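You operate a simulated robot arm through the tools that you are given. There is no shell and no other tool. Be economical: measure what you need, move in short steps, check, and stop when the job is done.

You are at the controls of a simulated robot arm. One attempt, no reset.

Task
Put one of the flasks from the desk right of the keyboard on the bench in front of the water unit.

The check looks at the end state, three seconds after you hand in, the way a careful person would. Anything else that was tipped, shoved, dropped, spilled or broken makes it a failure.

Robot
A 7-joint arm with a two-finger parallel gripper on a trunk, on a base that drives. Base frame: it is fixed to the floor where the robot stands at the start and does not move with it; the origin is under the middle of the robot, x ahead of it, y to its left, z up. Readings come in mm, degrees, newtons and seconds.
With the tool pointing down near the work surface it reaches from about 340 to 760 mm from the robot's upright axis, wherever it stands. Its first joint turns from -115.0 to 115.0 degrees. Places, roughly: bench in front of the water unit [-1500, -1900, 900]. Payload 3.91 kg.
The TCP is the grasp point between the finger pads, 30 mm short of the fingertips. In the tool frame z runs along the fingers and y along their closing line. The gripper opens to 110 mm. The fingers are 20 mm wide and 10 mm thick; the gripper's body (48 by 112 mm) begins 55 mm behind the TCP.
Orientation is that of the tool frame in the base frame, as a unit quaternion [w, x, y, z]. With the fingers straight down and closing along the base's y, the tool's x points along the base's -x, its y along +y and its z along -z.

Tools
- The arm moves only by the tool play_rows. Its argument "rows" is a list of rows, each a list of 3 entries, a list of its own where there are three numbers: the finger opening in mm, from 0 to 110, then the shift along the tool's x, y, z in units of 300 mm (1.0 is 300 mm), then the turn, a rotation vector about the tool's x, y, z in units of 45 degrees (1.0 is 45 degrees). In form: [[grip, [x, y, z], [wx, wy, wz]], ...]. A call has 1 to 20 rows; each row is the pose to reach, as a shift and turn from the pose commanded when the call began, along the tool's axes at that moment. A call with a number of a shift or a turn outside -1 to 1 is refused whole. Rows are played at 5 a second. More than 50 mm and 8.6 degrees between two rows, or a gripper value outside its range, and nothing of the call is played. Where a pose cannot be reached the arm comes as near as it can. A force on the tool above 40 N (or 10 N above the force at the start of the call, whichever is more), or a blocked arm, ends the call early, and 0.2 s more pass. Each finger travels about 108 mm/s and halts on what it meets, pressing with about 39 N; the grip force reading is that of the motor and also rises with nothing between the fingers. The clock runs only during rows and for 0.2 s after the last one: add rows that repeat a pose to give the fingers time. It gives the time, the measured TCP pose, the force on the tool (base axes), the opening and the grip force at its end, in the units of the frame above (readings bear some noise), and new pictures: "pictures" is both (left out), scene, wrist or none.
- Cameras (640 x 400 px; columns grow to the right, rows downward): "scene" is now at [16.2, 132.8, 1556.6]; the picture's right is [-0.29, -0.96, 0.00], its down [-0.72, 0.21, -0.66] and it looks along [0.63, -0.19, -0.75] (base axes); focal length 258 px, centre (320, 200). "wrist" rides on the gripper at [72, 17, -103] in the tool frame; the picture's right is [-0.23, 0.97, 0.00], its down [-0.76, -0.18, -0.62] and it looks along [-0.61, -0.14, 0.78] (tool axes); focal length 222 px, centre (320, 200). There is no depth. A picture from a camera that has moved, and an enlarged one, comes with that camera's place and axes in the base frame and with its lens.
- move_column(by): slides the trunk up (or, below 0, down) by that many mm; the arm and the scene camera ride with it, the base frame stays. It gives what a move gives, with no picture.
- drive_base(legs): drives the robot by 1 to 6 legs, each [ahead, turn to the left] in mm and degrees, along the robot's own axes; the way and the turn of a leg run together, so that a leg with both is an arc; at most 1500 mm and 180 degrees a leg. The arm and the cameras ride along, it lands a little off, and it stops where it bumps. It gives what a move gives, and a new picture of the scene camera.
- head_to(pan, tilt): turns the head with the scene camera to pan (to the left, within 155 degrees either way) and tilt (down, from -29 to 69), counted from straight ahead of the robot. It gives what a move gives, and a new picture of the scene camera.
- enlarge(camera, box): a new picture of the part [left, top, right, bottom] of that camera's present view, enlarged. It takes no simulated time.
- sign_off(): hands the job in; it is judged then, once.

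Work in short steps. Places have to be worked out from the pictures, the camera data and where the tool is seen: move nearer, look again, correct. Check each grasp and each placing, and mend what went wrong. You have 120 turns and 170 pictures in all, those below and enlarged ones among them. Open the gripper and draw the arm clear of the work before you hand the job in, unless the task says otherwise; then end with one line.

The tools are called after ">>>" as a command line: name --argument value ..., lists and objects as JSON in quotes. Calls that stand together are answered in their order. play_rows: Moves the arm, as the interface text tells. Its arguments: {"type":"object","properties":{"rows":{"type":"array"},"pictures":{"type":"string","enum":["both","scene","wrist","none"]}},"required":["rows"]} The other tools are called the same way: move_column (by) slides the trunk up or down; drive_base (legs) drives the base; head_to (pan, tilt) turns the head that bears the scene camera; enlarge (camera, box) takes an enlarged picture of a part of a camera's view; sign_off () hands the job in.

At the start:

```text
time_s: 0.0
tcp_pos: [419.3, -135.2, 1159.8]
ee_rot: [0.0, -0.003, 1.0, 0.0]
contact_force: [0.3, 0.5, -0.2]
grip_width: 110.0
gripper_force: 0.0
trunk travel left (down, up): [-675.0, 315.0]
robot x, y, heading: [1.3, 2.5, 0.1]
head pan, tilt: [-16.6, 48.8]
```

scene: 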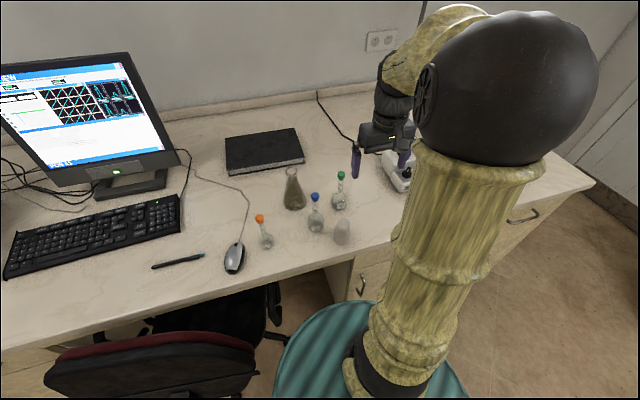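
wrist: 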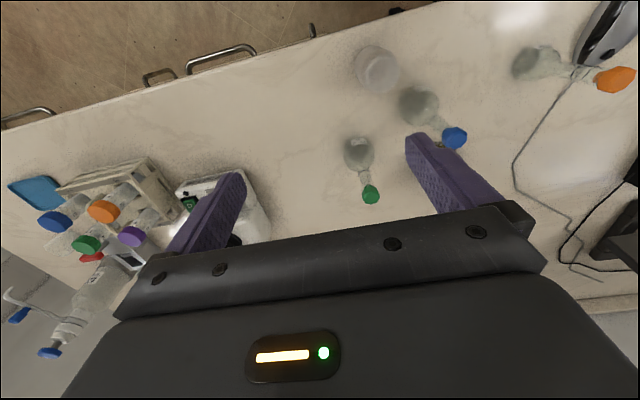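

The desk shows an Erlenmeyer-like flask, three small stoppered flasks and a beaker. I enlarge to see them clearly.

>>> enlarge --camera "scene" --box '[220, 140, 440, 280]'

>>> enlarge --camera "wrist" --box '[300, 20, 640, 230]'

```text
2.86 times, centred on (330, 210) of scene
camera zoom: at [16.2, 132.8, 1556.6], right [-0.29, -0.96, 0.0], down [-0.72, 0.21, -0.66], along [0.63, -0.19, -0.75], focal length 737 px, centre (291, 171)
```

zoom: 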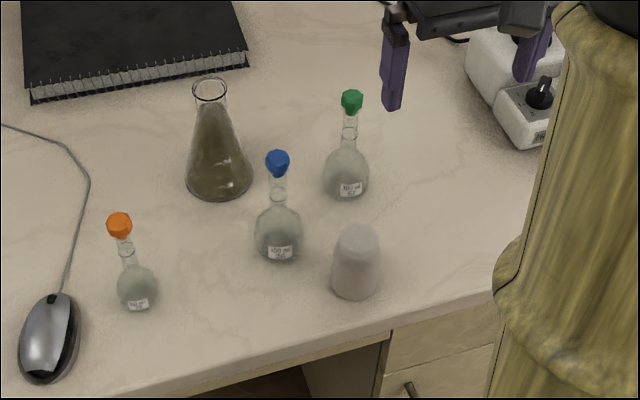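

```text
1.88 times, centred on (470, 125) of wrist
camera zoom: at [346.5, -119.6, 1263.5], right [0.22, 0.98, 0.0], down [0.76, -0.17, 0.62], along [0.61, -0.14, -0.78], focal length 418 px, centre (38, 341)
```

zoom: 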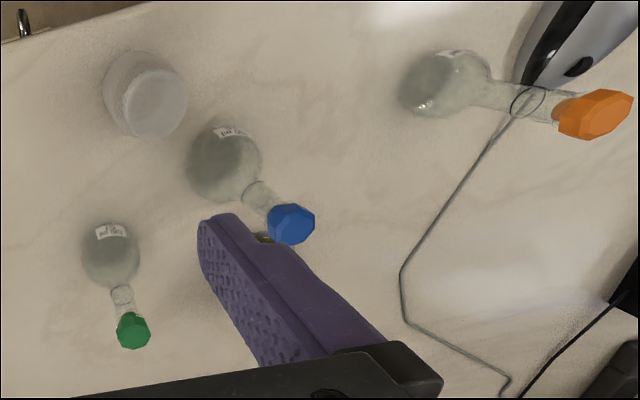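

The orange-stoppered flask stands apart, at about (458, 166), with its stopper near z≈1005 in both cameras. I move above it at the present height.

>>> play_rows --rows '[[110, [-0.02, 0.12, 0], [0, 0, 0]], [110, [-0.04, 0.25, 0], [0, 0, 0]], [110, [-0.06, 0.38, 0], [0, 0, 0]], [110, [-0.08, 0.51, 0], [0, 0, 0]], [110, [-0.1, 0.64, 0], [0, 0, 0]], [110, [-0.11, 0.77, 0], [0, 0, 0]], [110, [-0.12, 0.9, 0], [0, 0, 0]], [110, [-0.127, 1.0, 0], [0, 0, 0]], [110, [-0.127, 1.0, 0], [0, 0, 0]]]'

>>> head_to --pan 5 --tilt 50

```text
time_s: 2.0
tcp_pos: [456.2, 165.9, 1160.6]
ee_rot: [0.0, -0.002, 1.0, 0.0]
contact_force: [0.4, -0.1, 0.5]
grip_width: 110.0
gripper_force: 0.0
trunk travel left (down, up): [-675.0, 315.0]
robot x, y, heading: [-2.2, -1.6, 0.2]
head pan, tilt: [-16.6, 48.8]
camera scene: at [16.3, 132.7, 1556.6], right [-0.29, -0.96, 0.0], down [-0.72, 0.22, -0.66], along [0.63, -0.19, -0.75], focal length 258 px, centre (320, 200)
camera wrist: at [383.8, 182.4, 1264.1], right [0.22, 0.97, 0.0], down [0.76, -0.17, 0.62], along [0.61, -0.14, -0.78], focal length 222 px, centre (320, 200)
```

scene: 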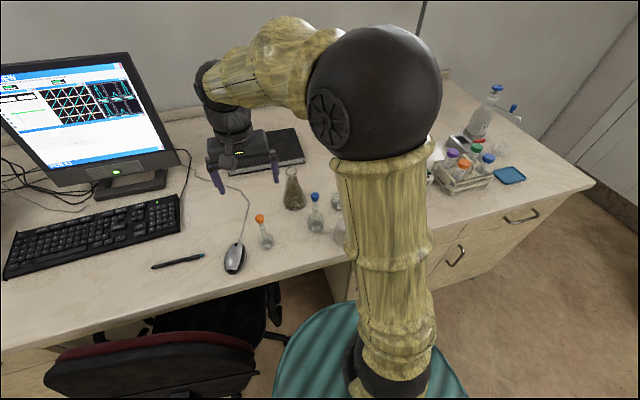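
wrist: 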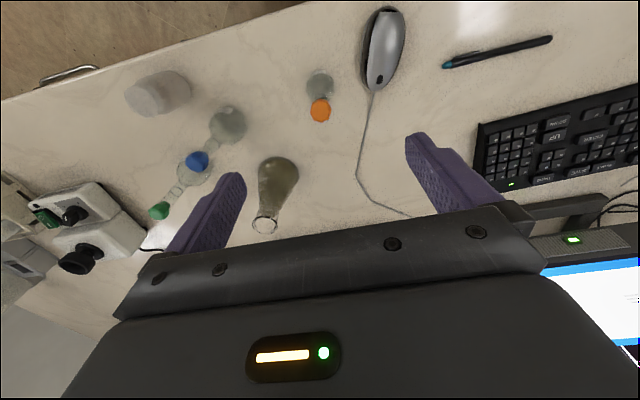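

```text
time_s: 2.9
tcp_pos: [456.3, 166.2, 1160.0]
ee_rot: [0.0, -0.003, 1.0, 0.0]
contact_force: [-0.7, -0.4, -0.4]
grip_width: 109.9
gripper_force: 0.0
trunk travel left (down, up): [-675.0, 315.0]
robot x, y, heading: [-0.9, -0.6, -0.1]
head pan, tilt: [5.0, 50.0]
camera scene: at [18.3, 161.9, 1555.0], right [0.09, -1.0, 0.0], down [-0.76, -0.07, -0.64], along [0.64, 0.06, -0.77], focal length 258 px, centre (320, 200)
```

scene: 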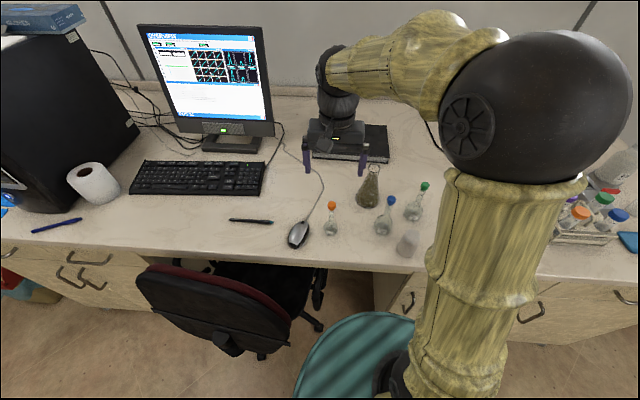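

I enlarge both views to refine the heights of neck and stopper.

>>> enlarge --camera "scene" --box '[290, 180, 370, 250]'

>>> enlarge --camera "wrist" --box '[270, 50, 370, 140]'

```text
5.71 times, centred on (330, 215) of scene
camera zoom: at [18.3, 161.9, 1555.0], right [0.09, -1.0, 0.0], down [-0.76, -0.07, -0.64], along [0.64, 0.06, -0.77], focal length 1474 px, centre (263, 114)
```

zoom: 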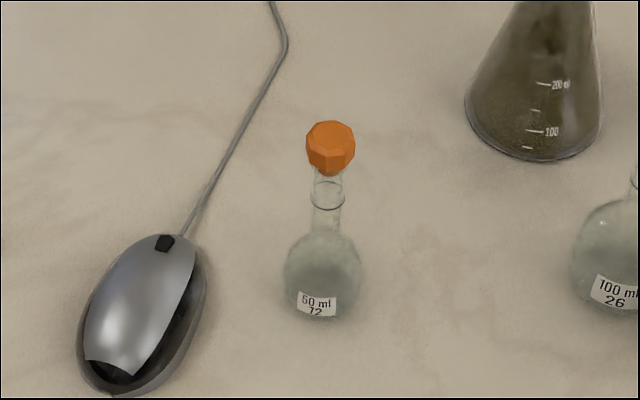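

```text
4.44 times, centred on (320, 95) of wrist
camera zoom: at [383.8, 182.2, 1264.1], right [0.22, 0.98, 0.0], down [0.76, -0.17, 0.62], along [0.61, -0.14, -0.78], focal length 987 px, centre (320, 667)
```

zoom: 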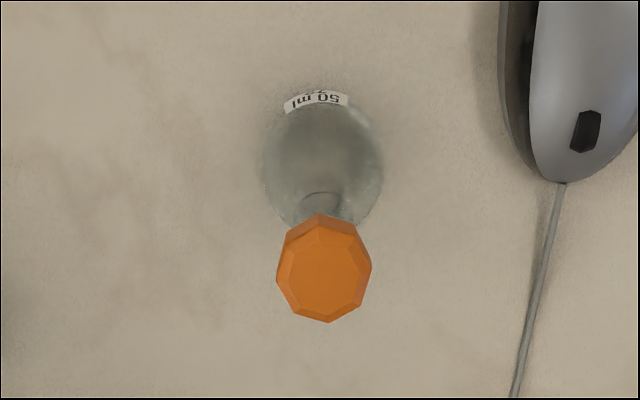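

Bulb ≈39 mm, neck z≈935–984 and about 14 mm thick, stopper up to 1018, axis at (457.5, 166). I'll grip the neck with the tool tilted about 48° so the fingers don't bear on the stopper. For arm room I back the base 150 mm first.

>>> drive_base --legs '[[-150, 0]]'

```text
time_s: 4.2
tcp_pos: [305.2, 166.8, 1161.5]
ee_rot: [0.001, -0.004, 1.0, 0.0]
contact_force: [-0.9, -0.4, 0.2]
grip_width: 110.0
gripper_force: 0.0
trunk travel left (down, up): [-675.0, 315.0]
robot x, y, heading: [-148.2, 4.2, 0.1]
head pan, tilt: [5.0, 50.0]
camera scene: at [-133.9, 161.9, 1555.0], right [0.09, -1.0, 0.0], down [-0.76, -0.07, -0.64], along [0.64, 0.06, -0.77], focal length 258 px, centre (320, 200)
```

scene: 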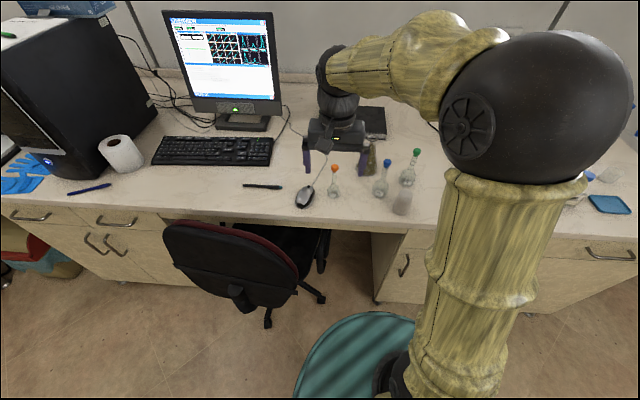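

Now I move forward over the flask while tilting 45°, staying at z≈1160.

>>> play_rows --rows '[[110, [-0.05, 0, 0], [0, -0.1, 0]], [110, [-0.1, 0, 0], [0, -0.2, 0]], [110, [-0.15, 0, 0], [0, -0.3, 0]], [110, [-0.2, 0, 0], [0, -0.4, 0]], [110, [-0.25, 0, 0], [0, -0.5, 0]], [110, [-0.3, 0, 0], [0, -0.6, 0]], [110, [-0.35, 0, 0], [0, -0.7, 0]], [110, [-0.4, 0, 0], [0, -0.8, 0]], [110, [-0.45, 0, 0], [0, -0.9, 0]], [110, [-0.507, 0, 0], [0, -1.0, 0]], [110, [-0.507, 0, 0], [0, -1.0, 0]]]'

```text
time_s: 6.6
tcp_pos: [457.0, 168.0, 1160.7]
ee_rot: [0.382, -0.004, 0.924, 0.002]
contact_force: [0.2, -0.3, 0.3]
grip_width: 110.0
gripper_force: 0.0
trunk travel left (down, up): [-675.0, 315.0]
robot x, y, heading: [-150.7, -0.1, 0.0]
head pan, tilt: [5.0, 50.0]
camera scene: at [-132.5, 161.8, 1555.0], right [0.09, -1.0, 0.0], down [-0.76, -0.07, -0.64], along [0.64, 0.06, -0.77], focal length 258 px, centre (320, 200)
camera wrist: at [332.2, 183.4, 1183.3], right [0.15, 0.97, 0.16], down [0.1, -0.18, 0.98], along [0.98, -0.14, -0.12], focal length 222 px, centre (320, 200)
```

scene: 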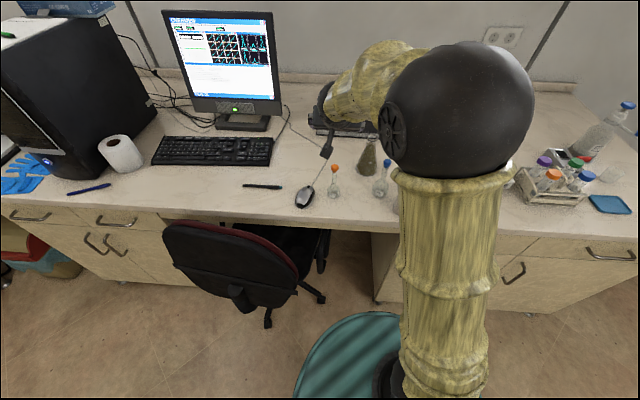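
wrist: 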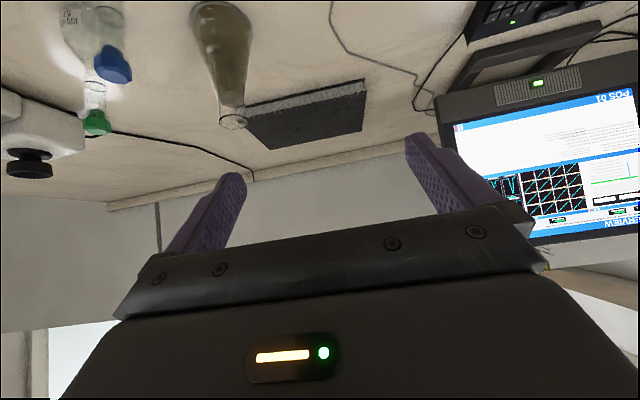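

The pose was reached. I descend 95 mm straight down, tips still above the stopper, and look.

>>> play_rows --rows '[[110, [0.075, -0.005, 0.075], [0, 0, 0]], [110, [0.15, -0.006, 0.15], [0, 0, 0]], [110, [0.224, -0.006, 0.224], [0, 0, 0]], [110, [0.224, -0.006, 0.224], [0, 0, 0]]]'

```text
time_s: 7.6
tcp_pos: [457.0, 164.3, 1066.6]
ee_rot: [0.383, -0.003, 0.924, 0.001]
contact_force: [0.5, -0.2, 0.4]
grip_width: 110.0
gripper_force: 0.1
trunk travel left (down, up): [-675.0, 315.0]
robot x, y, heading: [-150.6, 0.2, 0.3]
head pan, tilt: [5.0, 50.0]
camera scene: at [-132.5, 161.9, 1555.0], right [0.09, -1.0, 0.0], down [-0.76, -0.07, -0.64], along [0.64, 0.06, -0.77], focal length 258 px, centre (320, 200)
camera wrist: at [332.6, 180.1, 1089.0], right [0.15, 0.97, 0.16], down [0.1, -0.18, 0.98], along [0.98, -0.14, -0.12], focal length 222 px, centre (320, 200)
```

scene: 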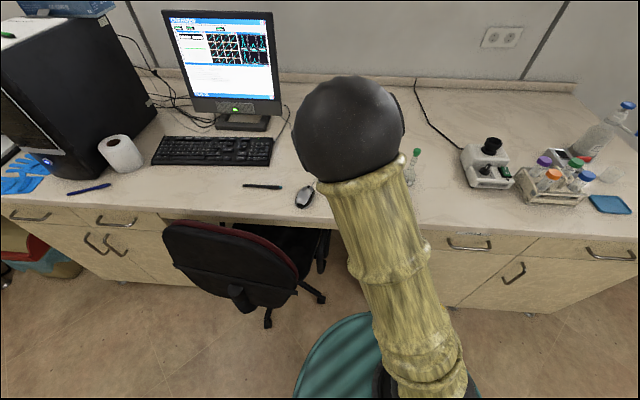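
wrist: 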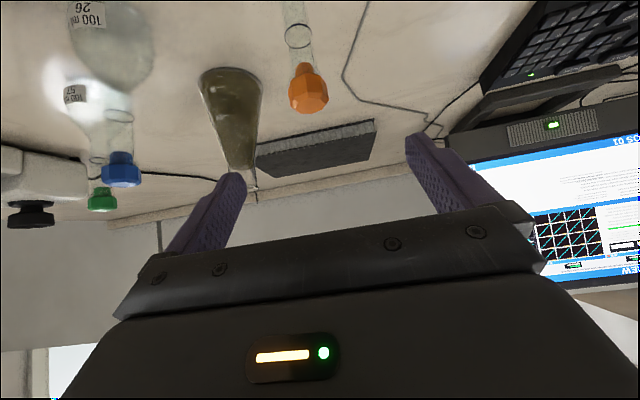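

The stopper lies at (457, 166.5, 1005), confirming the estimate. I lower the TCP to the neck at z≈955.

>>> play_rows --rows '[[110, [0.05, 0.006, 0.05], [0, 0, 0]], [110, [0.1, 0.006, 0.1], [0, 0, 0]], [110, [0.15, 0.006, 0.15], [0, 0, 0]], [110, [0.2, 0.006, 0.2], [0, 0, 0]], [110, [0.24, 0.006, 0.24], [0, 0, 0]], [110, [0.263, 0.006, 0.263], [0, 0, 0]], [110, [0.263, 0.006, 0.263], [0, 0, 0]]]'

```text
time_s: 9.2
tcp_pos: [458.1, 167.3, 953.8]
ee_rot: [0.383, -0.004, 0.924, 0.001]
contact_force: [-0.4, 0.1, 1.1]
grip_width: 110.1
gripper_force: 0.1
trunk travel left (down, up): [-675.0, 315.0]
robot x, y, heading: [-149.3, 4.3, 0.3]
head pan, tilt: [5.0, 50.0]
camera scene: at [-132.4, 161.9, 1555.0], right [0.09, -1.0, 0.0], down [-0.76, -0.07, -0.64], along [0.64, 0.06, -0.77], focal length 258 px, centre (320, 200)
camera wrist: at [333.1, 182.5, 975.9], right [0.15, 0.97, 0.16], down [0.1, -0.18, 0.98], along [0.98, -0.14, -0.12], focal length 222 px, centre (320, 200)
```

scene: 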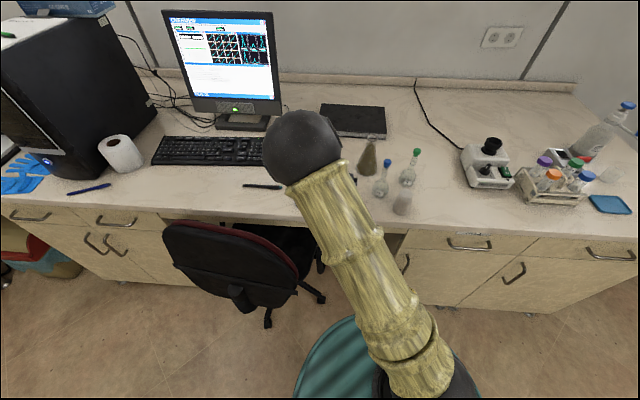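
wrist: 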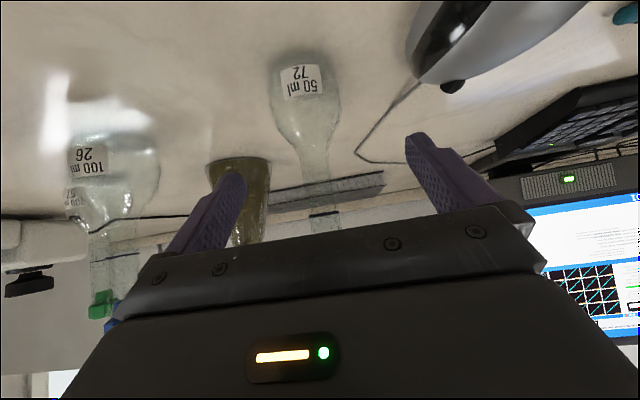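

The neck is centred between the fingers at the TCP. I close the gripper.

>>> play_rows --rows '[[60, [0, 0, 0], [0, 0, 0]], [30, [0, 0, 0], [0, 0, 0]], [15, [0, 0, 0], [0, 0, 0]], [5, [0, 0, 0], [0, 0, 0]], [5, [0, 0, 0], [0, 0, 0]], [5, [0, 0, 0], [0, 0, 0]]]' --pictures "wrist"

```text
time_s: 10.6
tcp_pos: [458.4, 166.7, 954.1]
ee_rot: [0.383, -0.003, 0.924, 0.002]
contact_force: [0.2, -0.6, -0.4]
grip_width: 18.8
gripper_force: 39.0
trunk travel left (down, up): [-675.0, 315.0]
robot x, y, heading: [-149.7, -1.0, 0.2]
head pan, tilt: [5.0, 50.0]
camera wrist: at [333.2, 182.6, 976.1], right [0.15, 0.97, 0.16], down [0.1, -0.18, 0.98], along [0.98, -0.14, -0.12], focal length 222 px, centre (320, 200)
```

wrist: 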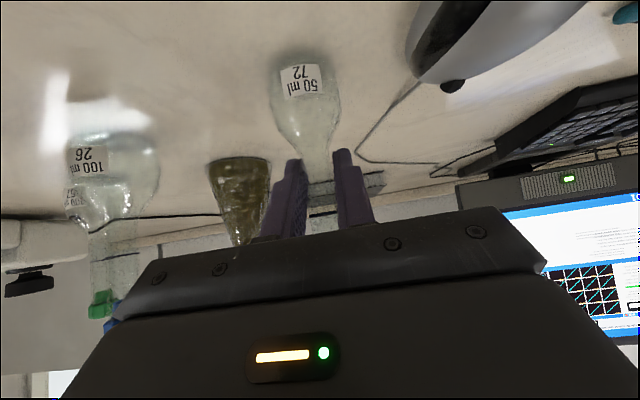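

It holds at 18.8 mm with 39 N. I lift straight up 150 mm, slowly at first.

>>> play_rows --rows '[[5, [-0.02, 0, -0.02], [0, 0, 0]], [5, [-0.05, 0, -0.05], [0, 0, 0]], [5, [-0.1, 0, -0.1], [0, 0, 0]], [5, [-0.15, 0, -0.15], [0, 0, 0]], [5, [-0.2, 0, -0.2], [0, 0, 0]], [5, [-0.25, 0, -0.25], [0, 0, 0]], [5, [-0.3, 0, -0.3], [0, 0, 0]], [5, [-0.35, 0, -0.35], [0, 0, 0]], [5, [-0.35, 0, -0.35], [0, 0, 0]]]'

```text
time_s: 12.6
tcp_pos: [457.9, 166.3, 1102.5]
ee_rot: [0.382, -0.004, 0.924, 0.001]
contact_force: [0.4, 1.1, -1.4]
grip_width: 18.8
gripper_force: 39.7
trunk travel left (down, up): [-675.0, 315.0]
robot x, y, heading: [-151.2, -1.0, 0.3]
head pan, tilt: [5.0, 50.0]
camera scene: at [-132.2, 162.1, 1554.9], right [0.09, -1.0, 0.0], down [-0.76, -0.07, -0.64], along [0.64, 0.06, -0.77], focal length 258 px, centre (320, 200)
camera wrist: at [333.8, 182.9, 1124.9], right [0.15, 0.97, 0.16], down [0.1, -0.18, 0.98], along [0.98, -0.14, -0.12], focal length 222 px, centre (320, 200)
```

scene: 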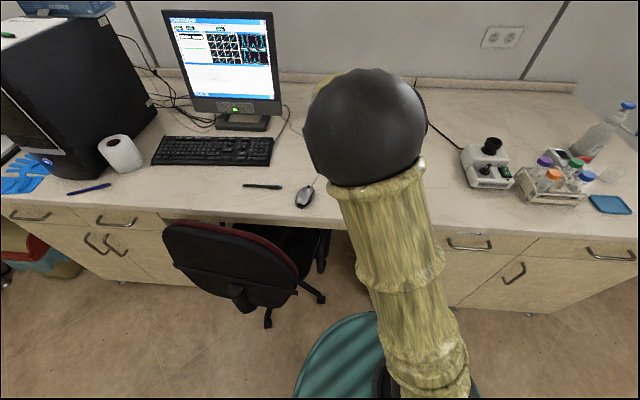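
wrist: 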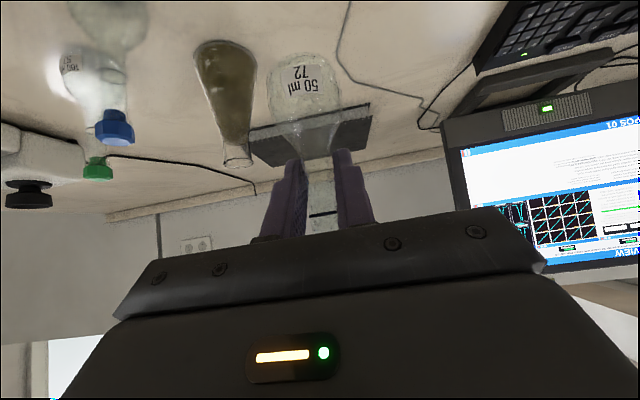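

The flask is up and steady. I turn the head toward the goal bench to plan the drive.

>>> head_to --pan -125 --tilt 25

>>> head_to --pan -70 --tilt 30

>>> head_to --pan 155 --tilt 35

```text
time_s: 14.7
tcp_pos: [458.4, 167.6, 1102.3]
ee_rot: [0.382, -0.004, 0.924, 0.001]
contact_force: [-0.3, 1.2, -0.6]
grip_width: 18.9
gripper_force: 38.4
trunk travel left (down, up): [-675.0, 315.0]
robot x, y, heading: [-153.1, -1.7, -0.1]
head pan, tilt: [-125.0, 25.0]
camera scene: at [-261.7, 79.6, 1592.5], right [-0.82, 0.57, 0.0], down [0.24, 0.35, -0.91], along [-0.52, -0.74, -0.42], focal length 258 px, centre (320, 200)
```

scene: 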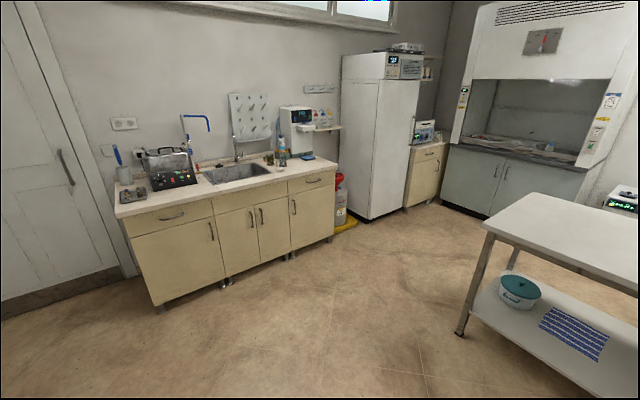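

```text
time_s: 16.0
tcp_pos: [457.6, 166.9, 1101.9]
ee_rot: [0.382, -0.003, 0.924, 0.002]
contact_force: [0.1, -0.2, -1.0]
grip_width: 18.8
gripper_force: 38.8
trunk travel left (down, up): [-675.0, 315.0]
robot x, y, heading: [-149.8, 1.5, 0.1]
head pan, tilt: [-70.0, 30.0]
camera scene: at [-178.1, 70.2, 1584.5], right [-0.94, -0.34, 0.0], down [-0.17, 0.47, -0.87], along [0.3, -0.81, -0.5], focal length 258 px, centre (320, 200)
```

scene: 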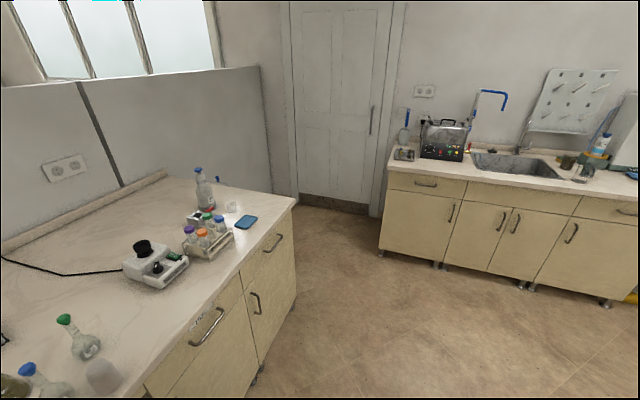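

```text
time_s: 19.2
tcp_pos: [457.9, 168.2, 1103.0]
ee_rot: [0.383, -0.003, 0.924, 0.002]
contact_force: [-0.5, 0.1, -0.4]
grip_width: 18.8
gripper_force: 38.8
trunk travel left (down, up): [-675.0, 315.0]
robot x, y, heading: [-148.7, 1.0, 0.0]
head pan, tilt: [154.7, 35.0]
camera scene: at [-288.6, 192.8, 1576.7], right [0.43, 0.9, 0.0], down [0.52, -0.24, -0.82], along [-0.74, 0.35, -0.57], focal length 258 px, centre (320, 200)
```

scene: 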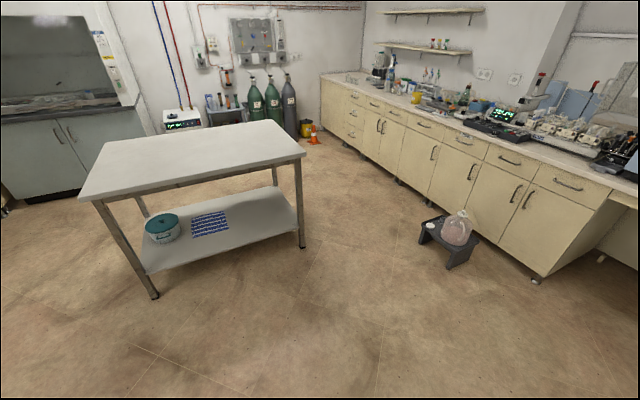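

The water unit hangs on the wall over the right end of the sink bench, and the goal spot there is free in front of it. I back 450 mm off the desk, turn right 135° and drive to about (-1450, -850), clear of the steel table (corner ≈(-1680,-370)).

>>> head_to --pan -20 --tilt 30

>>> drive_base --legs '[[-450, 0], [0, -135]]'

```text
time_s: 21.8
tcp_pos: [457.5, 166.5, 1103.4]
ee_rot: [0.383, -0.004, 0.924, 0.001]
contact_force: [0.2, 0.2, -1.0]
grip_width: 18.7
gripper_force: 38.5
trunk travel left (down, up): [-675.0, 315.0]
robot x, y, heading: [-148.7, -1.2, 0.2]
head pan, tilt: [-20.0, 30.0]
camera scene: at [-124.0, 124.4, 1584.5], right [-0.34, -0.94, 0.0], down [-0.47, 0.17, -0.87], along [0.81, -0.3, -0.5], focal length 258 px, centre (320, 200)
```

scene: 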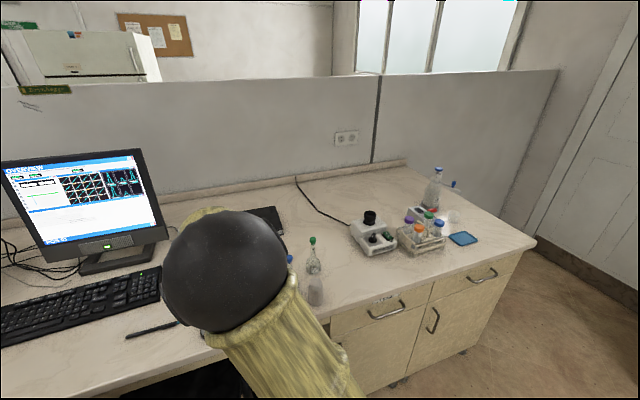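

```text
time_s: 30.2
tcp_pos: [-929.8, -539.1, 1101.8]
ee_rot: [0.142, 0.858, 0.343, -0.355]
contact_force: [0.2, -0.4, 0.6]
grip_width: 17.1
gripper_force: 39.1
trunk travel left (down, up): [-675.0, 315.0]
robot x, y, heading: [-601.5, -3.3, -136.9]
head pan, tilt: [-20.0, 30.0]
camera scene: at [-534.1, -105.8, 1584.5], right [-0.4, 0.92, 0.0], down [0.46, 0.2, -0.87], along [-0.8, -0.34, -0.5], focal length 258 px, centre (320, 200)
```

scene: 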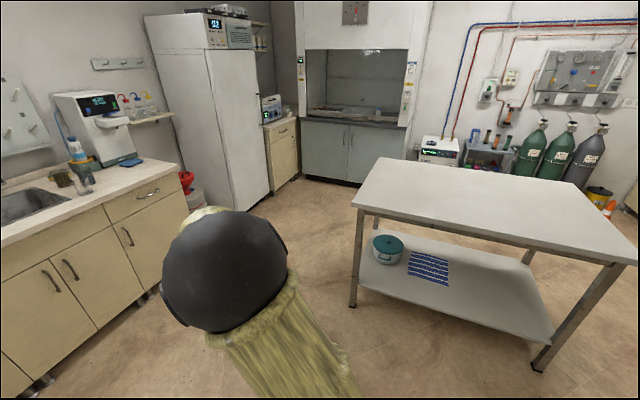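

The grip width changed from 18.8 to 17.1, so I check the flask in the wrist picture and enlarge the water unit.

>>> play_rows --rows '[[5, [0, 0, 0], [0, 0, 0]]]' --pictures "wrist"

>>> enlarge --camera "scene" --box '[0, 70, 200, 220]'

```text
time_s: 30.6
tcp_pos: [-930.7, -539.1, 1102.5]
ee_rot: [0.142, 0.858, 0.342, -0.356]
contact_force: [-0.8, -0.5, 0.3]
grip_width: 17.3
gripper_force: 39.2
trunk travel left (down, up): [-675.0, 315.0]
robot x, y, heading: [-599.8, -7.2, -136.7]
head pan, tilt: [-20.0, 30.0]
camera wrist: at [-828.4, -466.2, 1124.6], right [0.56, -0.82, 0.16], down [-0.19, 0.06, 0.98], along [-0.81, -0.57, -0.12], focal length 222 px, centre (320, 200)
```

wrist: 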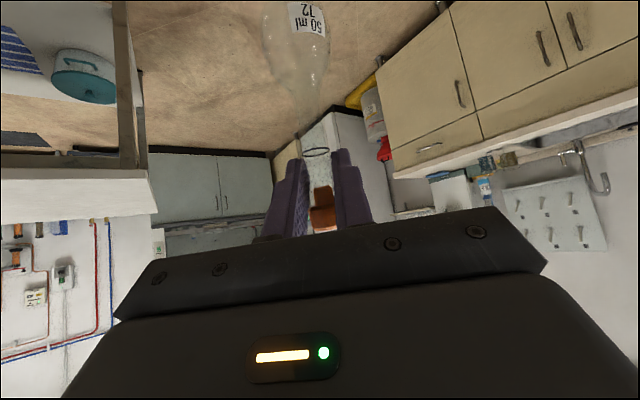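

```text
2.67 times, centred on (100, 145) of scene
camera zoom: at [-534.0, -105.9, 1584.5], right [-0.4, 0.92, 0.0], down [0.46, 0.2, -0.87], along [-0.8, -0.34, -0.5], focal length 688 px, centre (907, 347)
```

zoom: 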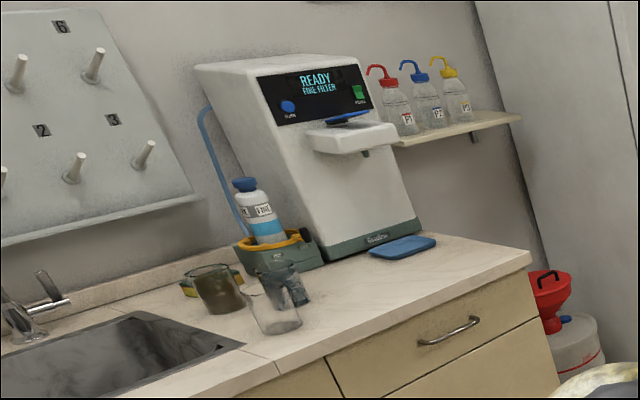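

The flask slid down in the grip, with the stopper now seeming to rest on the fingers. I enlarge to judge.

>>> enlarge --camera "wrist" --box '[240, 0, 400, 245]'

```text
1.63 times, centred on (320, 122) of wrist
camera zoom: at [-828.4, -466.2, 1124.6], right [0.56, -0.82, 0.16], down [-0.19, 0.06, 0.98], along [-0.81, -0.57, -0.12], focal length 363 px, centre (320, 326)
```

zoom: 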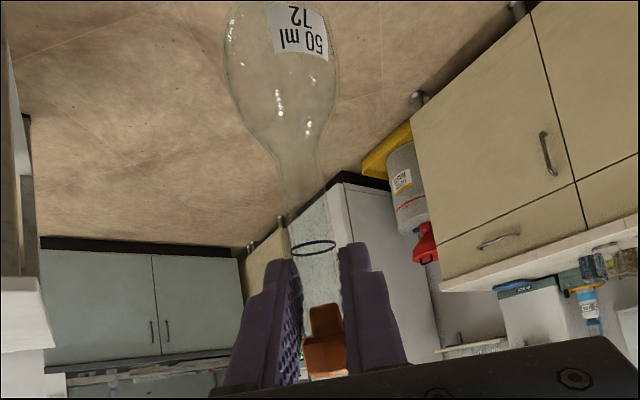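

The flask hangs vertical, bulb about 81 mm below the TCP, with the stopper just above the fingers, so it can't slide further down. I go on in short gentle legs and keep watching the grip.

>>> drive_base --legs '[[150, 0], [150, 0], [150, 0]]'

>>> play_rows --rows '[[5, [0, 0, 0], [0, 0, 0]]]' --pictures "wrist"

```text
time_s: 33.9
tcp_pos: [-1253.0, -845.4, 1103.1]
ee_rot: [0.142, 0.858, 0.343, -0.355]
contact_force: [-0.6, -0.6, -0.9]
grip_width: 17.3
gripper_force: 39.3
trunk travel left (down, up): [-675.0, 315.0]
robot x, y, heading: [-924.6, -306.2, -136.7]
head pan, tilt: [-20.0, 30.0]
camera scene: at [-858.2, -412.1, 1584.4], right [-0.4, 0.92, 0.0], down [0.46, 0.2, -0.87], along [-0.79, -0.34, -0.5], focal length 258 px, centre (320, 200)
```

scene: 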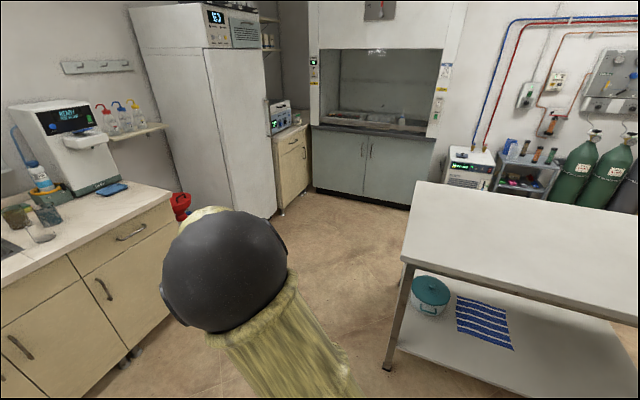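

```text
time_s: 34.3
tcp_pos: [-1252.8, -844.4, 1101.8]
ee_rot: [0.143, 0.857, 0.344, -0.355]
contact_force: [0.3, 0.4, -0.8]
grip_width: 17.1
gripper_force: 38.8
trunk travel left (down, up): [-675.0, 315.0]
robot x, y, heading: [-923.4, -305.8, -136.8]
head pan, tilt: [-20.0, 30.0]
camera wrist: at [-1151.6, -771.9, 1124.4], right [0.56, -0.82, 0.16], down [-0.19, 0.06, 0.98], along [-0.81, -0.58, -0.12], focal length 222 px, centre (320, 200)
```

wrist: 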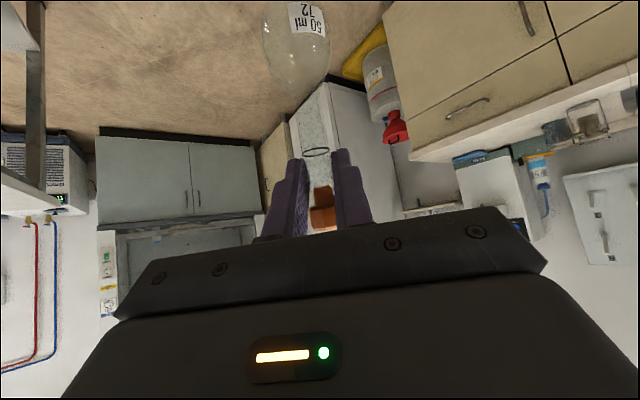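

The grip is stable. The free zone on the bench is x −1650…−1280, y −1960…−1680, with the pad at (-1588,-2038) and the beaker at (-1195,-1869). I drive on 868 mm on the same heading to about (-1557,-900) in gentle legs.

>>> drive_base --legs '[[150, 0], [150, 0], [150, 0], [150, 0], [150, 0], [118, 0]]'

>>> drive_base --legs '[[0, 12], [0, 12], [0, 12], [0, 10.8]]'

>>> play_rows --rows '[[5, [0, 0, 0], [0, 0, 0]]]' --pictures "wrist"

```text
time_s: 40.4
tcp_pos: [-1888.5, -1440.6, 1102.7]
ee_rot: [0.142, 0.859, 0.342, -0.354]
contact_force: [-0.8, -0.5, -0.8]
grip_width: 17.4
gripper_force: 38.8
trunk travel left (down, up): [-675.0, 315.0]
robot x, y, heading: [-1558.3, -898.0, -136.8]
head pan, tilt: [-20.0, 30.0]
camera scene: at [-1492.5, -1007.8, 1584.4], right [-0.39, 0.92, 0.0], down [0.46, 0.2, -0.87], along [-0.8, -0.34, -0.5], focal length 258 px, centre (320, 200)
```

scene: 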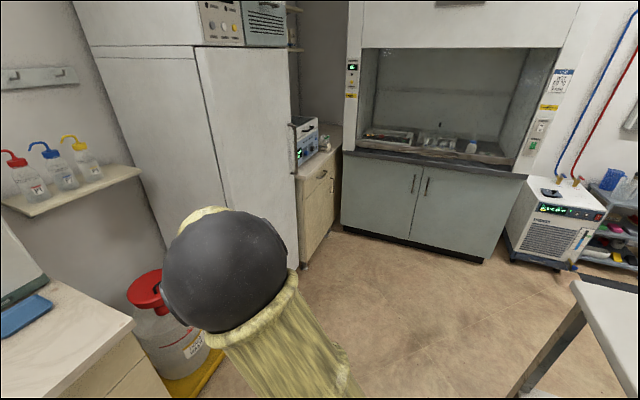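

```text
time_s: 43.8
tcp_pos: [-1390.1, -1510.9, 1102.2]
ee_rot: [0.271, 0.651, 0.656, -0.27]
contact_force: [0.6, 0.3, -0.5]
grip_width: 17.0
gripper_force: 39.1
trunk travel left (down, up): [-675.0, 315.0]
robot x, y, heading: [-1556.2, -901.7, -90.2]
head pan, tilt: [-20.0, 30.0]
camera scene: at [-1434.0, -925.3, 1584.5], right [-0.94, 0.34, 0.0], down [0.17, 0.47, -0.87], along [-0.29, -0.81, -0.5], focal length 258 px, centre (320, 200)
```

scene: 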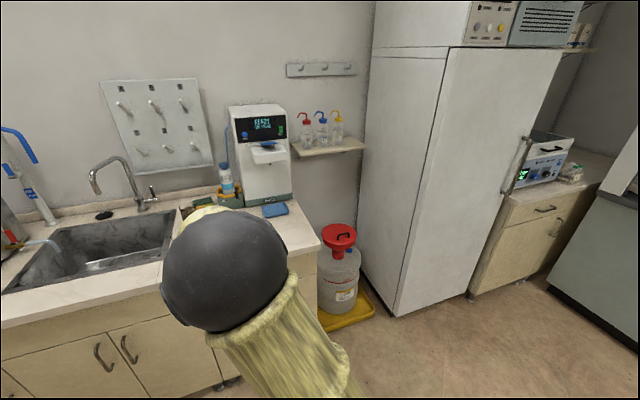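

```text
time_s: 44.2
tcp_pos: [-1391.0, -1510.9, 1101.8]
ee_rot: [0.272, 0.651, 0.656, -0.269]
contact_force: [-0.1, 0.4, 0.1]
grip_width: 17.1
gripper_force: 39.2
trunk travel left (down, up): [-675.0, 315.0]
robot x, y, heading: [-1553.8, -902.0, -89.7]
head pan, tilt: [-20.0, 30.0]
camera wrist: at [-1375.1, -1386.4, 1124.5], right [0.97, -0.15, 0.16], down [-0.18, -0.1, 0.98], along [-0.14, -0.98, -0.12], focal length 222 px, centre (320, 200)
```

wrist: 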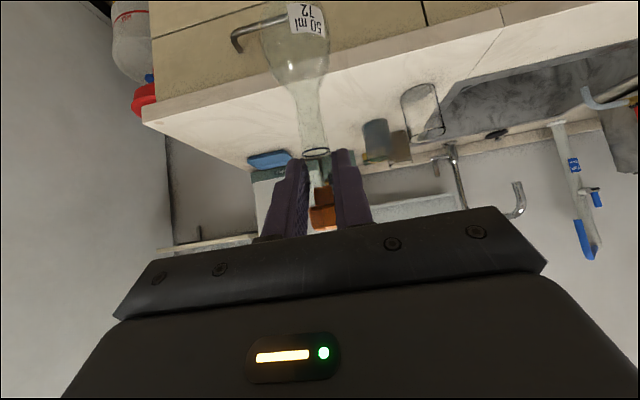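

The grip is still stable, heading −90°. I roll forward 300 mm; the bench front edge is at y≈−1665.

>>> drive_base --legs '[[150, 0], [150, 0]]'

>>> play_rows --rows '[[5, [0, -0.06, 0], [0, 0, 0]], [5, [0, -0.14, 0], [0, 0, 0]], [5, [0, -0.22, 0], [0, 0, 0]], [5, [0, -0.3, 0], [0, 0, 0]], [5, [0, -0.38, 0], [0, 0, 0]], [5, [0, -0.42, 0], [0, 0, 0]], [5, [0, -0.42, 0], [0, 0, 0]]]'

```text
time_s: 46.6
tcp_pos: [-1390.4, -1809.8, 1101.5]
ee_rot: [0.27, 0.652, 0.655, -0.269]
contact_force: [0.1, -0.8, -0.3]
grip_width: 17.3
gripper_force: 39.4
trunk travel left (down, up): [-675.0, 315.0]
robot x, y, heading: [-1557.9, -1198.0, -89.8]
head pan, tilt: [-20.0, 30.0]
camera scene: at [-1433.7, -1225.2, 1584.4], right [-0.94, 0.34, 0.0], down [0.17, 0.47, -0.87], along [-0.3, -0.81, -0.5], focal length 258 px, centre (320, 200)
```

scene: 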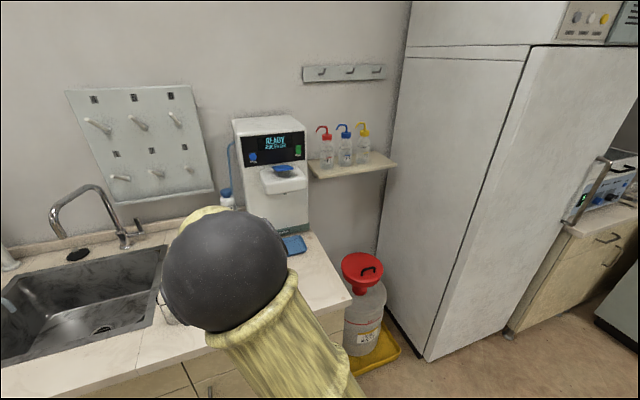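

```text
time_s: 48.2
tcp_pos: [-1517.0, -1810.3, 1103.4]
ee_rot: [0.271, 0.652, 0.655, -0.27]
contact_force: [-0.1, 0.5, -0.7]
grip_width: 17.5
gripper_force: 39.4
trunk travel left (down, up): [-675.0, 315.0]
robot x, y, heading: [-1558.7, -1201.3, -89.9]
head pan, tilt: [-20.0, 30.0]
camera scene: at [-1433.7, -1223.7, 1584.5], right [-0.94, 0.34, 0.0], down [0.17, 0.47, -0.87], along [-0.3, -0.81, -0.5], focal length 258 px, centre (320, 200)
camera wrist: at [-1501.2, -1685.9, 1125.4], right [0.97, -0.15, 0.16], down [-0.18, -0.1, 0.98], along [-0.14, -0.98, -0.12], focal length 222 px, centre (320, 200)
```

scene: 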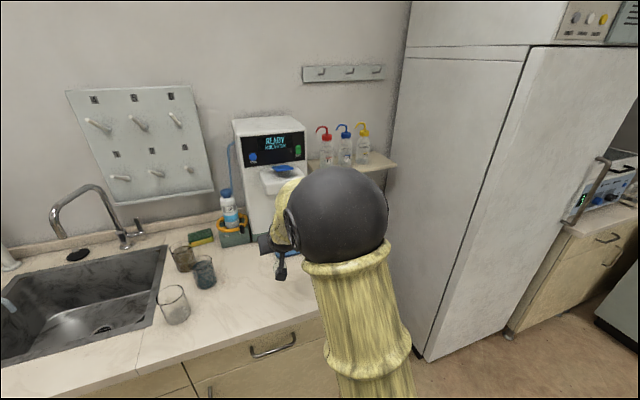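
wrist: 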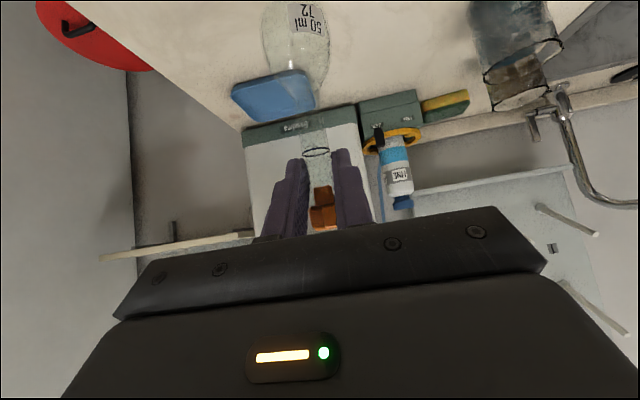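

The spot is clear. I lower 70 mm and move 35 mm further in, leaving the flask bottom about 30 mm above the bench, then look.

>>> play_rows --rows '[[5, [0.02, 0, 0.06], [0, 0, 0]], [5, [0.04, 0, 0.12], [0, 0, 0]], [5, [0.06, 0, 0.18], [0, 0, 0]], [5, [0.082, 0, 0.247], [0, 0, 0]], [5, [0.082, 0, 0.247], [0, 0, 0]]]'

```text
time_s: 49.4
tcp_pos: [-1518.3, -1845.7, 1030.2]
ee_rot: [0.272, 0.651, 0.655, -0.27]
contact_force: [-0.4, 0.0, -1.0]
grip_width: 17.3
gripper_force: 39.2
trunk travel left (down, up): [-675.0, 315.0]
robot x, y, heading: [-1555.5, -1198.5, -89.9]
head pan, tilt: [-20.0, 30.0]
camera scene: at [-1433.8, -1223.5, 1584.5], right [-0.94, 0.34, 0.0], down [0.17, 0.47, -0.87], along [-0.3, -0.81, -0.5], focal length 258 px, centre (320, 200)
camera wrist: at [-1502.0, -1720.5, 1052.6], right [0.97, -0.16, 0.16], down [-0.18, -0.1, 0.98], along [-0.14, -0.98, -0.12], focal length 222 px, centre (320, 200)
```

scene: 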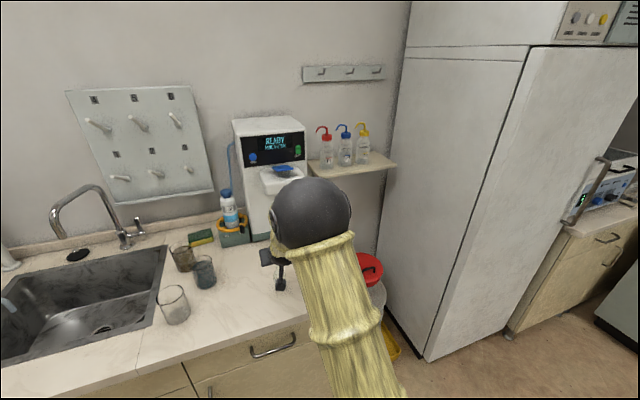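
wrist: 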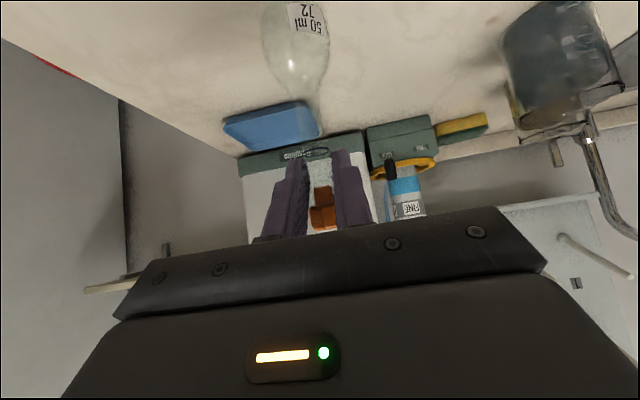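

I enlarge the scene around the gripper to see the flask relative to the bench.

>>> enlarge --camera "scene" --box '[220, 220, 330, 330]'

>>> enlarge --camera "wrist" --box '[240, 0, 400, 245]'

```text
3.64 times, centred on (275, 275) of scene
camera zoom: at [-1433.8, -1223.5, 1584.5], right [-0.94, 0.34, 0.0], down [0.17, 0.47, -0.87], along [-0.3, -0.81, -0.5], focal length 938 px, centre (484, -73)
```

zoom: 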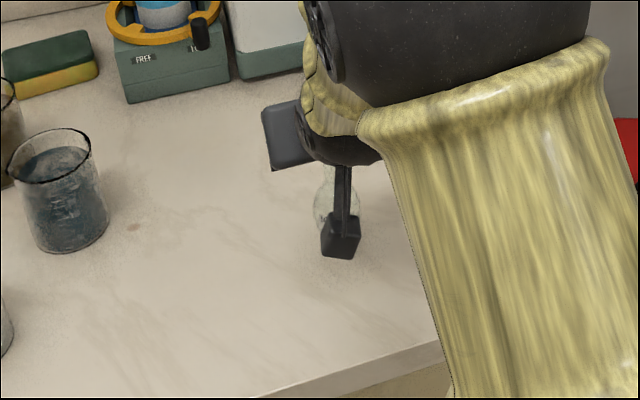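

```text
1.63 times, centred on (320, 122) of wrist
camera zoom: at [-1502.0, -1720.5, 1052.6], right [0.97, -0.16, 0.16], down [-0.18, -0.1, 0.98], along [-0.14, -0.98, -0.12], focal length 363 px, centre (320, 326)
```

zoom: 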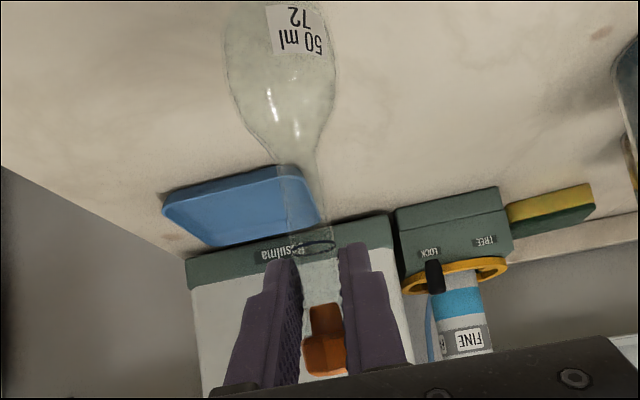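

The flask bottom is about 110 mm below the TCP, so roughly 20 mm above the bench. I lower 12 mm, then feel for contact in small steps.

>>> play_rows --rows '[[5, [0.014, 0, 0.014], [0, 0, 0]], [5, [0.028, 0, 0.028], [0, 0, 0]], [5, [0.028, 0, 0.028], [0, 0, 0]]]' --pictures "none"

>>> play_rows --rows '[[5, [0.007, 0, 0.007], [0, 0, 0]], [5, [0.007, 0, 0.007], [0, 0, 0]]]' --pictures "wrist"

```text
time_s: 50.2
tcp_pos: [-1517.4, -1843.8, 1018.6]
ee_rot: [0.272, 0.651, 0.656, -0.269]
contact_force: [-0.3, -0.3, 0.2]
grip_width: 17.0
gripper_force: 39.0
trunk travel left (down, up): [-675.0, 315.0]
robot x, y, heading: [-1556.2, -1200.8, -89.7]
head pan, tilt: [-20.0, 30.0]
```

```text
time_s: 50.8
tcp_pos: [-1517.4, -1845.1, 1017.3]
ee_rot: [0.272, 0.651, 0.655, -0.27]
contact_force: [0.0, 0.7, -0.5]
grip_width: 17.0
gripper_force: 39.1
trunk travel left (down, up): [-675.0, 315.0]
robot x, y, heading: [-1555.3, -1201.0, -89.6]
head pan, tilt: [-20.0, 30.0]
camera wrist: at [-1501.3, -1720.6, 1038.6], right [0.97, -0.16, 0.16], down [-0.18, -0.1, 0.98], along [-0.14, -0.98, -0.12], focal length 222 px, centre (320, 200)
```

wrist: 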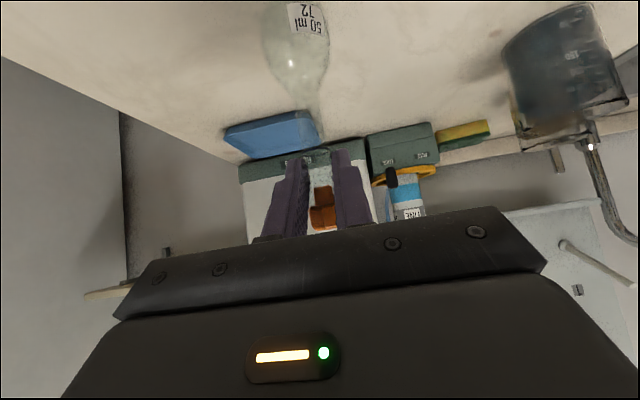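

No contact yet. I go on in 3 mm steps, watching the vertical force and the flask in the wrist picture.

>>> play_rows --rows '[[5, [0.007, 0, 0.007], [0, 0, 0]], [5, [0.007, 0, 0.007], [0, 0, 0]]]' --pictures "none"

>>> play_rows --rows '[[5, [0.007, 0, 0.007], [0, 0, 0]], [5, [0.007, 0, 0.007], [0, 0, 0]]]' --pictures "none"

>>> play_rows --rows '[[5, [0.007, 0, 0.007], [0, 0, 0]], [5, [0.007, 0, 0.007], [0, 0, 0]]]' --pictures "both"

```text
time_s: 51.4
tcp_pos: [-1517.6, -1844.3, 1013.5]
ee_rot: [0.271, 0.652, 0.655, -0.269]
contact_force: [-0.6, 0.1, -0.8]
grip_width: 17.0
gripper_force: 39.2
trunk travel left (down, up): [-675.0, 315.0]
robot x, y, heading: [-1555.7, -1199.4, -89.7]
head pan, tilt: [-20.0, 30.0]
```

```text
time_s: 52.0
tcp_pos: [-1517.1, -1843.9, 1011.4]
ee_rot: [0.271, 0.652, 0.655, -0.27]
contact_force: [-0.4, -1.0, -0.8]
grip_width: 17.3
gripper_force: 38.8
trunk travel left (down, up): [-675.0, 315.0]
robot x, y, heading: [-1557.4, -1200.1, -90.1]
head pan, tilt: [-20.0, 30.0]
```

```text
time_s: 52.6
tcp_pos: [-1517.5, -1843.8, 1008.1]
ee_rot: [0.271, 0.652, 0.655, -0.27]
contact_force: [0.5, 0.2, -1.2]
grip_width: 16.9
gripper_force: 39.2
trunk travel left (down, up): [-675.0, 315.0]
robot x, y, heading: [-1558.5, -1196.7, -89.8]
head pan, tilt: [-20.0, 30.0]
camera scene: at [-1433.8, -1223.7, 1584.5], right [-0.94, 0.34, 0.0], down [0.17, 0.47, -0.87], along [-0.3, -0.81, -0.5], focal length 258 px, centre (320, 200)
camera wrist: at [-1500.5, -1720.0, 1030.2], right [0.97, -0.16, 0.16], down [-0.18, -0.1, 0.98], along [-0.14, -0.98, -0.12], focal length 222 px, centre (320, 200)
```

scene: 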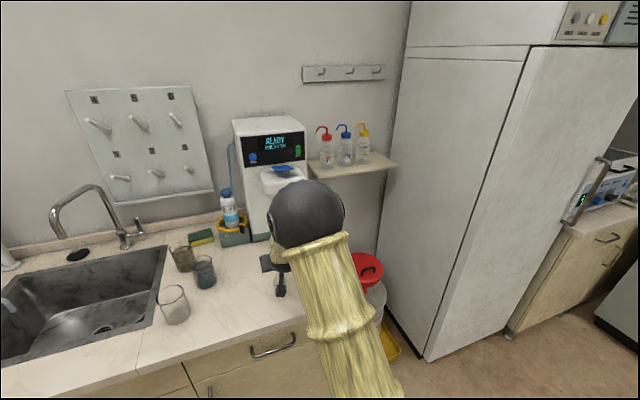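
wrist: 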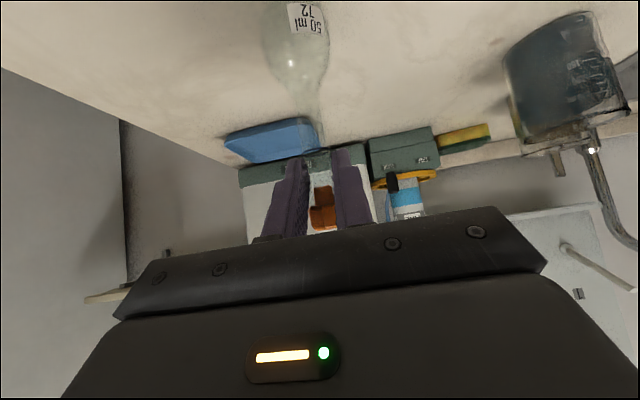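

Still hanging free. I continue in 3 mm steps.

>>> play_rows --rows '[[5, [0.007, 0, 0.007], [0, 0, 0]], [5, [0.007, 0, 0.007], [0, 0, 0]]]' --pictures "none"

>>> play_rows --rows '[[5, [0.007, 0, 0.007], [0, 0, 0]], [5, [0.007, 0, 0.007], [0, 0, 0]]]' --pictures "none"

>>> play_rows --rows '[[5, [0.007, 0, 0.007], [0, 0, 0]], [5, [0.007, 0, 0.007], [0, 0, 0]]]' --pictures "wrist"

```text
time_s: 53.2
tcp_pos: [-1516.9, -1843.5, 1004.1]
ee_rot: [0.272, 0.651, 0.655, -0.27]
contact_force: [0.1, 0.1, -0.3]
grip_width: 17.4
gripper_force: 39.4
trunk travel left (down, up): [-675.0, 315.0]
robot x, y, heading: [-1557.7, -1200.1, -90.1]
head pan, tilt: [-20.0, 30.0]
```

```text
time_s: 53.8
tcp_pos: [-1516.7, -1843.9, 1001.9]
ee_rot: [0.272, 0.651, 0.655, -0.27]
contact_force: [0.5, 0.3, 0.0]
grip_width: 17.0
gripper_force: 39.0
trunk travel left (down, up): [-675.0, 315.0]
robot x, y, heading: [-1559.7, -1202.7, -89.9]
head pan, tilt: [-20.0, 30.0]
```

```text
time_s: 54.4
tcp_pos: [-1517.1, -1843.7, 999.4]
ee_rot: [0.271, 0.652, 0.655, -0.27]
contact_force: [-0.5, 0.4, 0.6]
grip_width: 17.1
gripper_force: 39.5
trunk travel left (down, up): [-675.0, 315.0]
robot x, y, heading: [-1558.0, -1200.1, -89.8]
head pan, tilt: [-20.0, 30.0]
camera wrist: at [-1500.6, -1720.1, 1021.6], right [0.97, -0.16, 0.16], down [-0.18, -0.1, 0.98], along [-0.14, -0.98, -0.12], focal length 222 px, centre (320, 200)
```

wrist: 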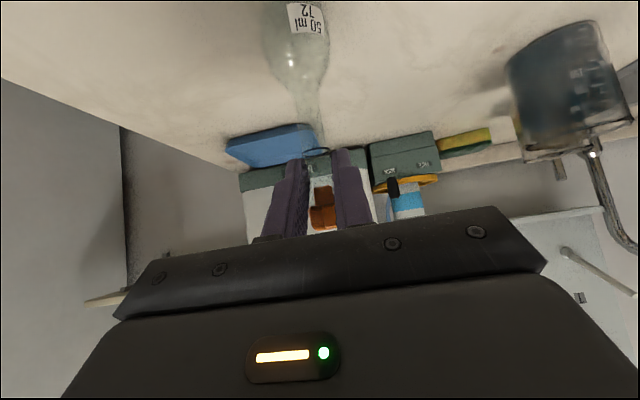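

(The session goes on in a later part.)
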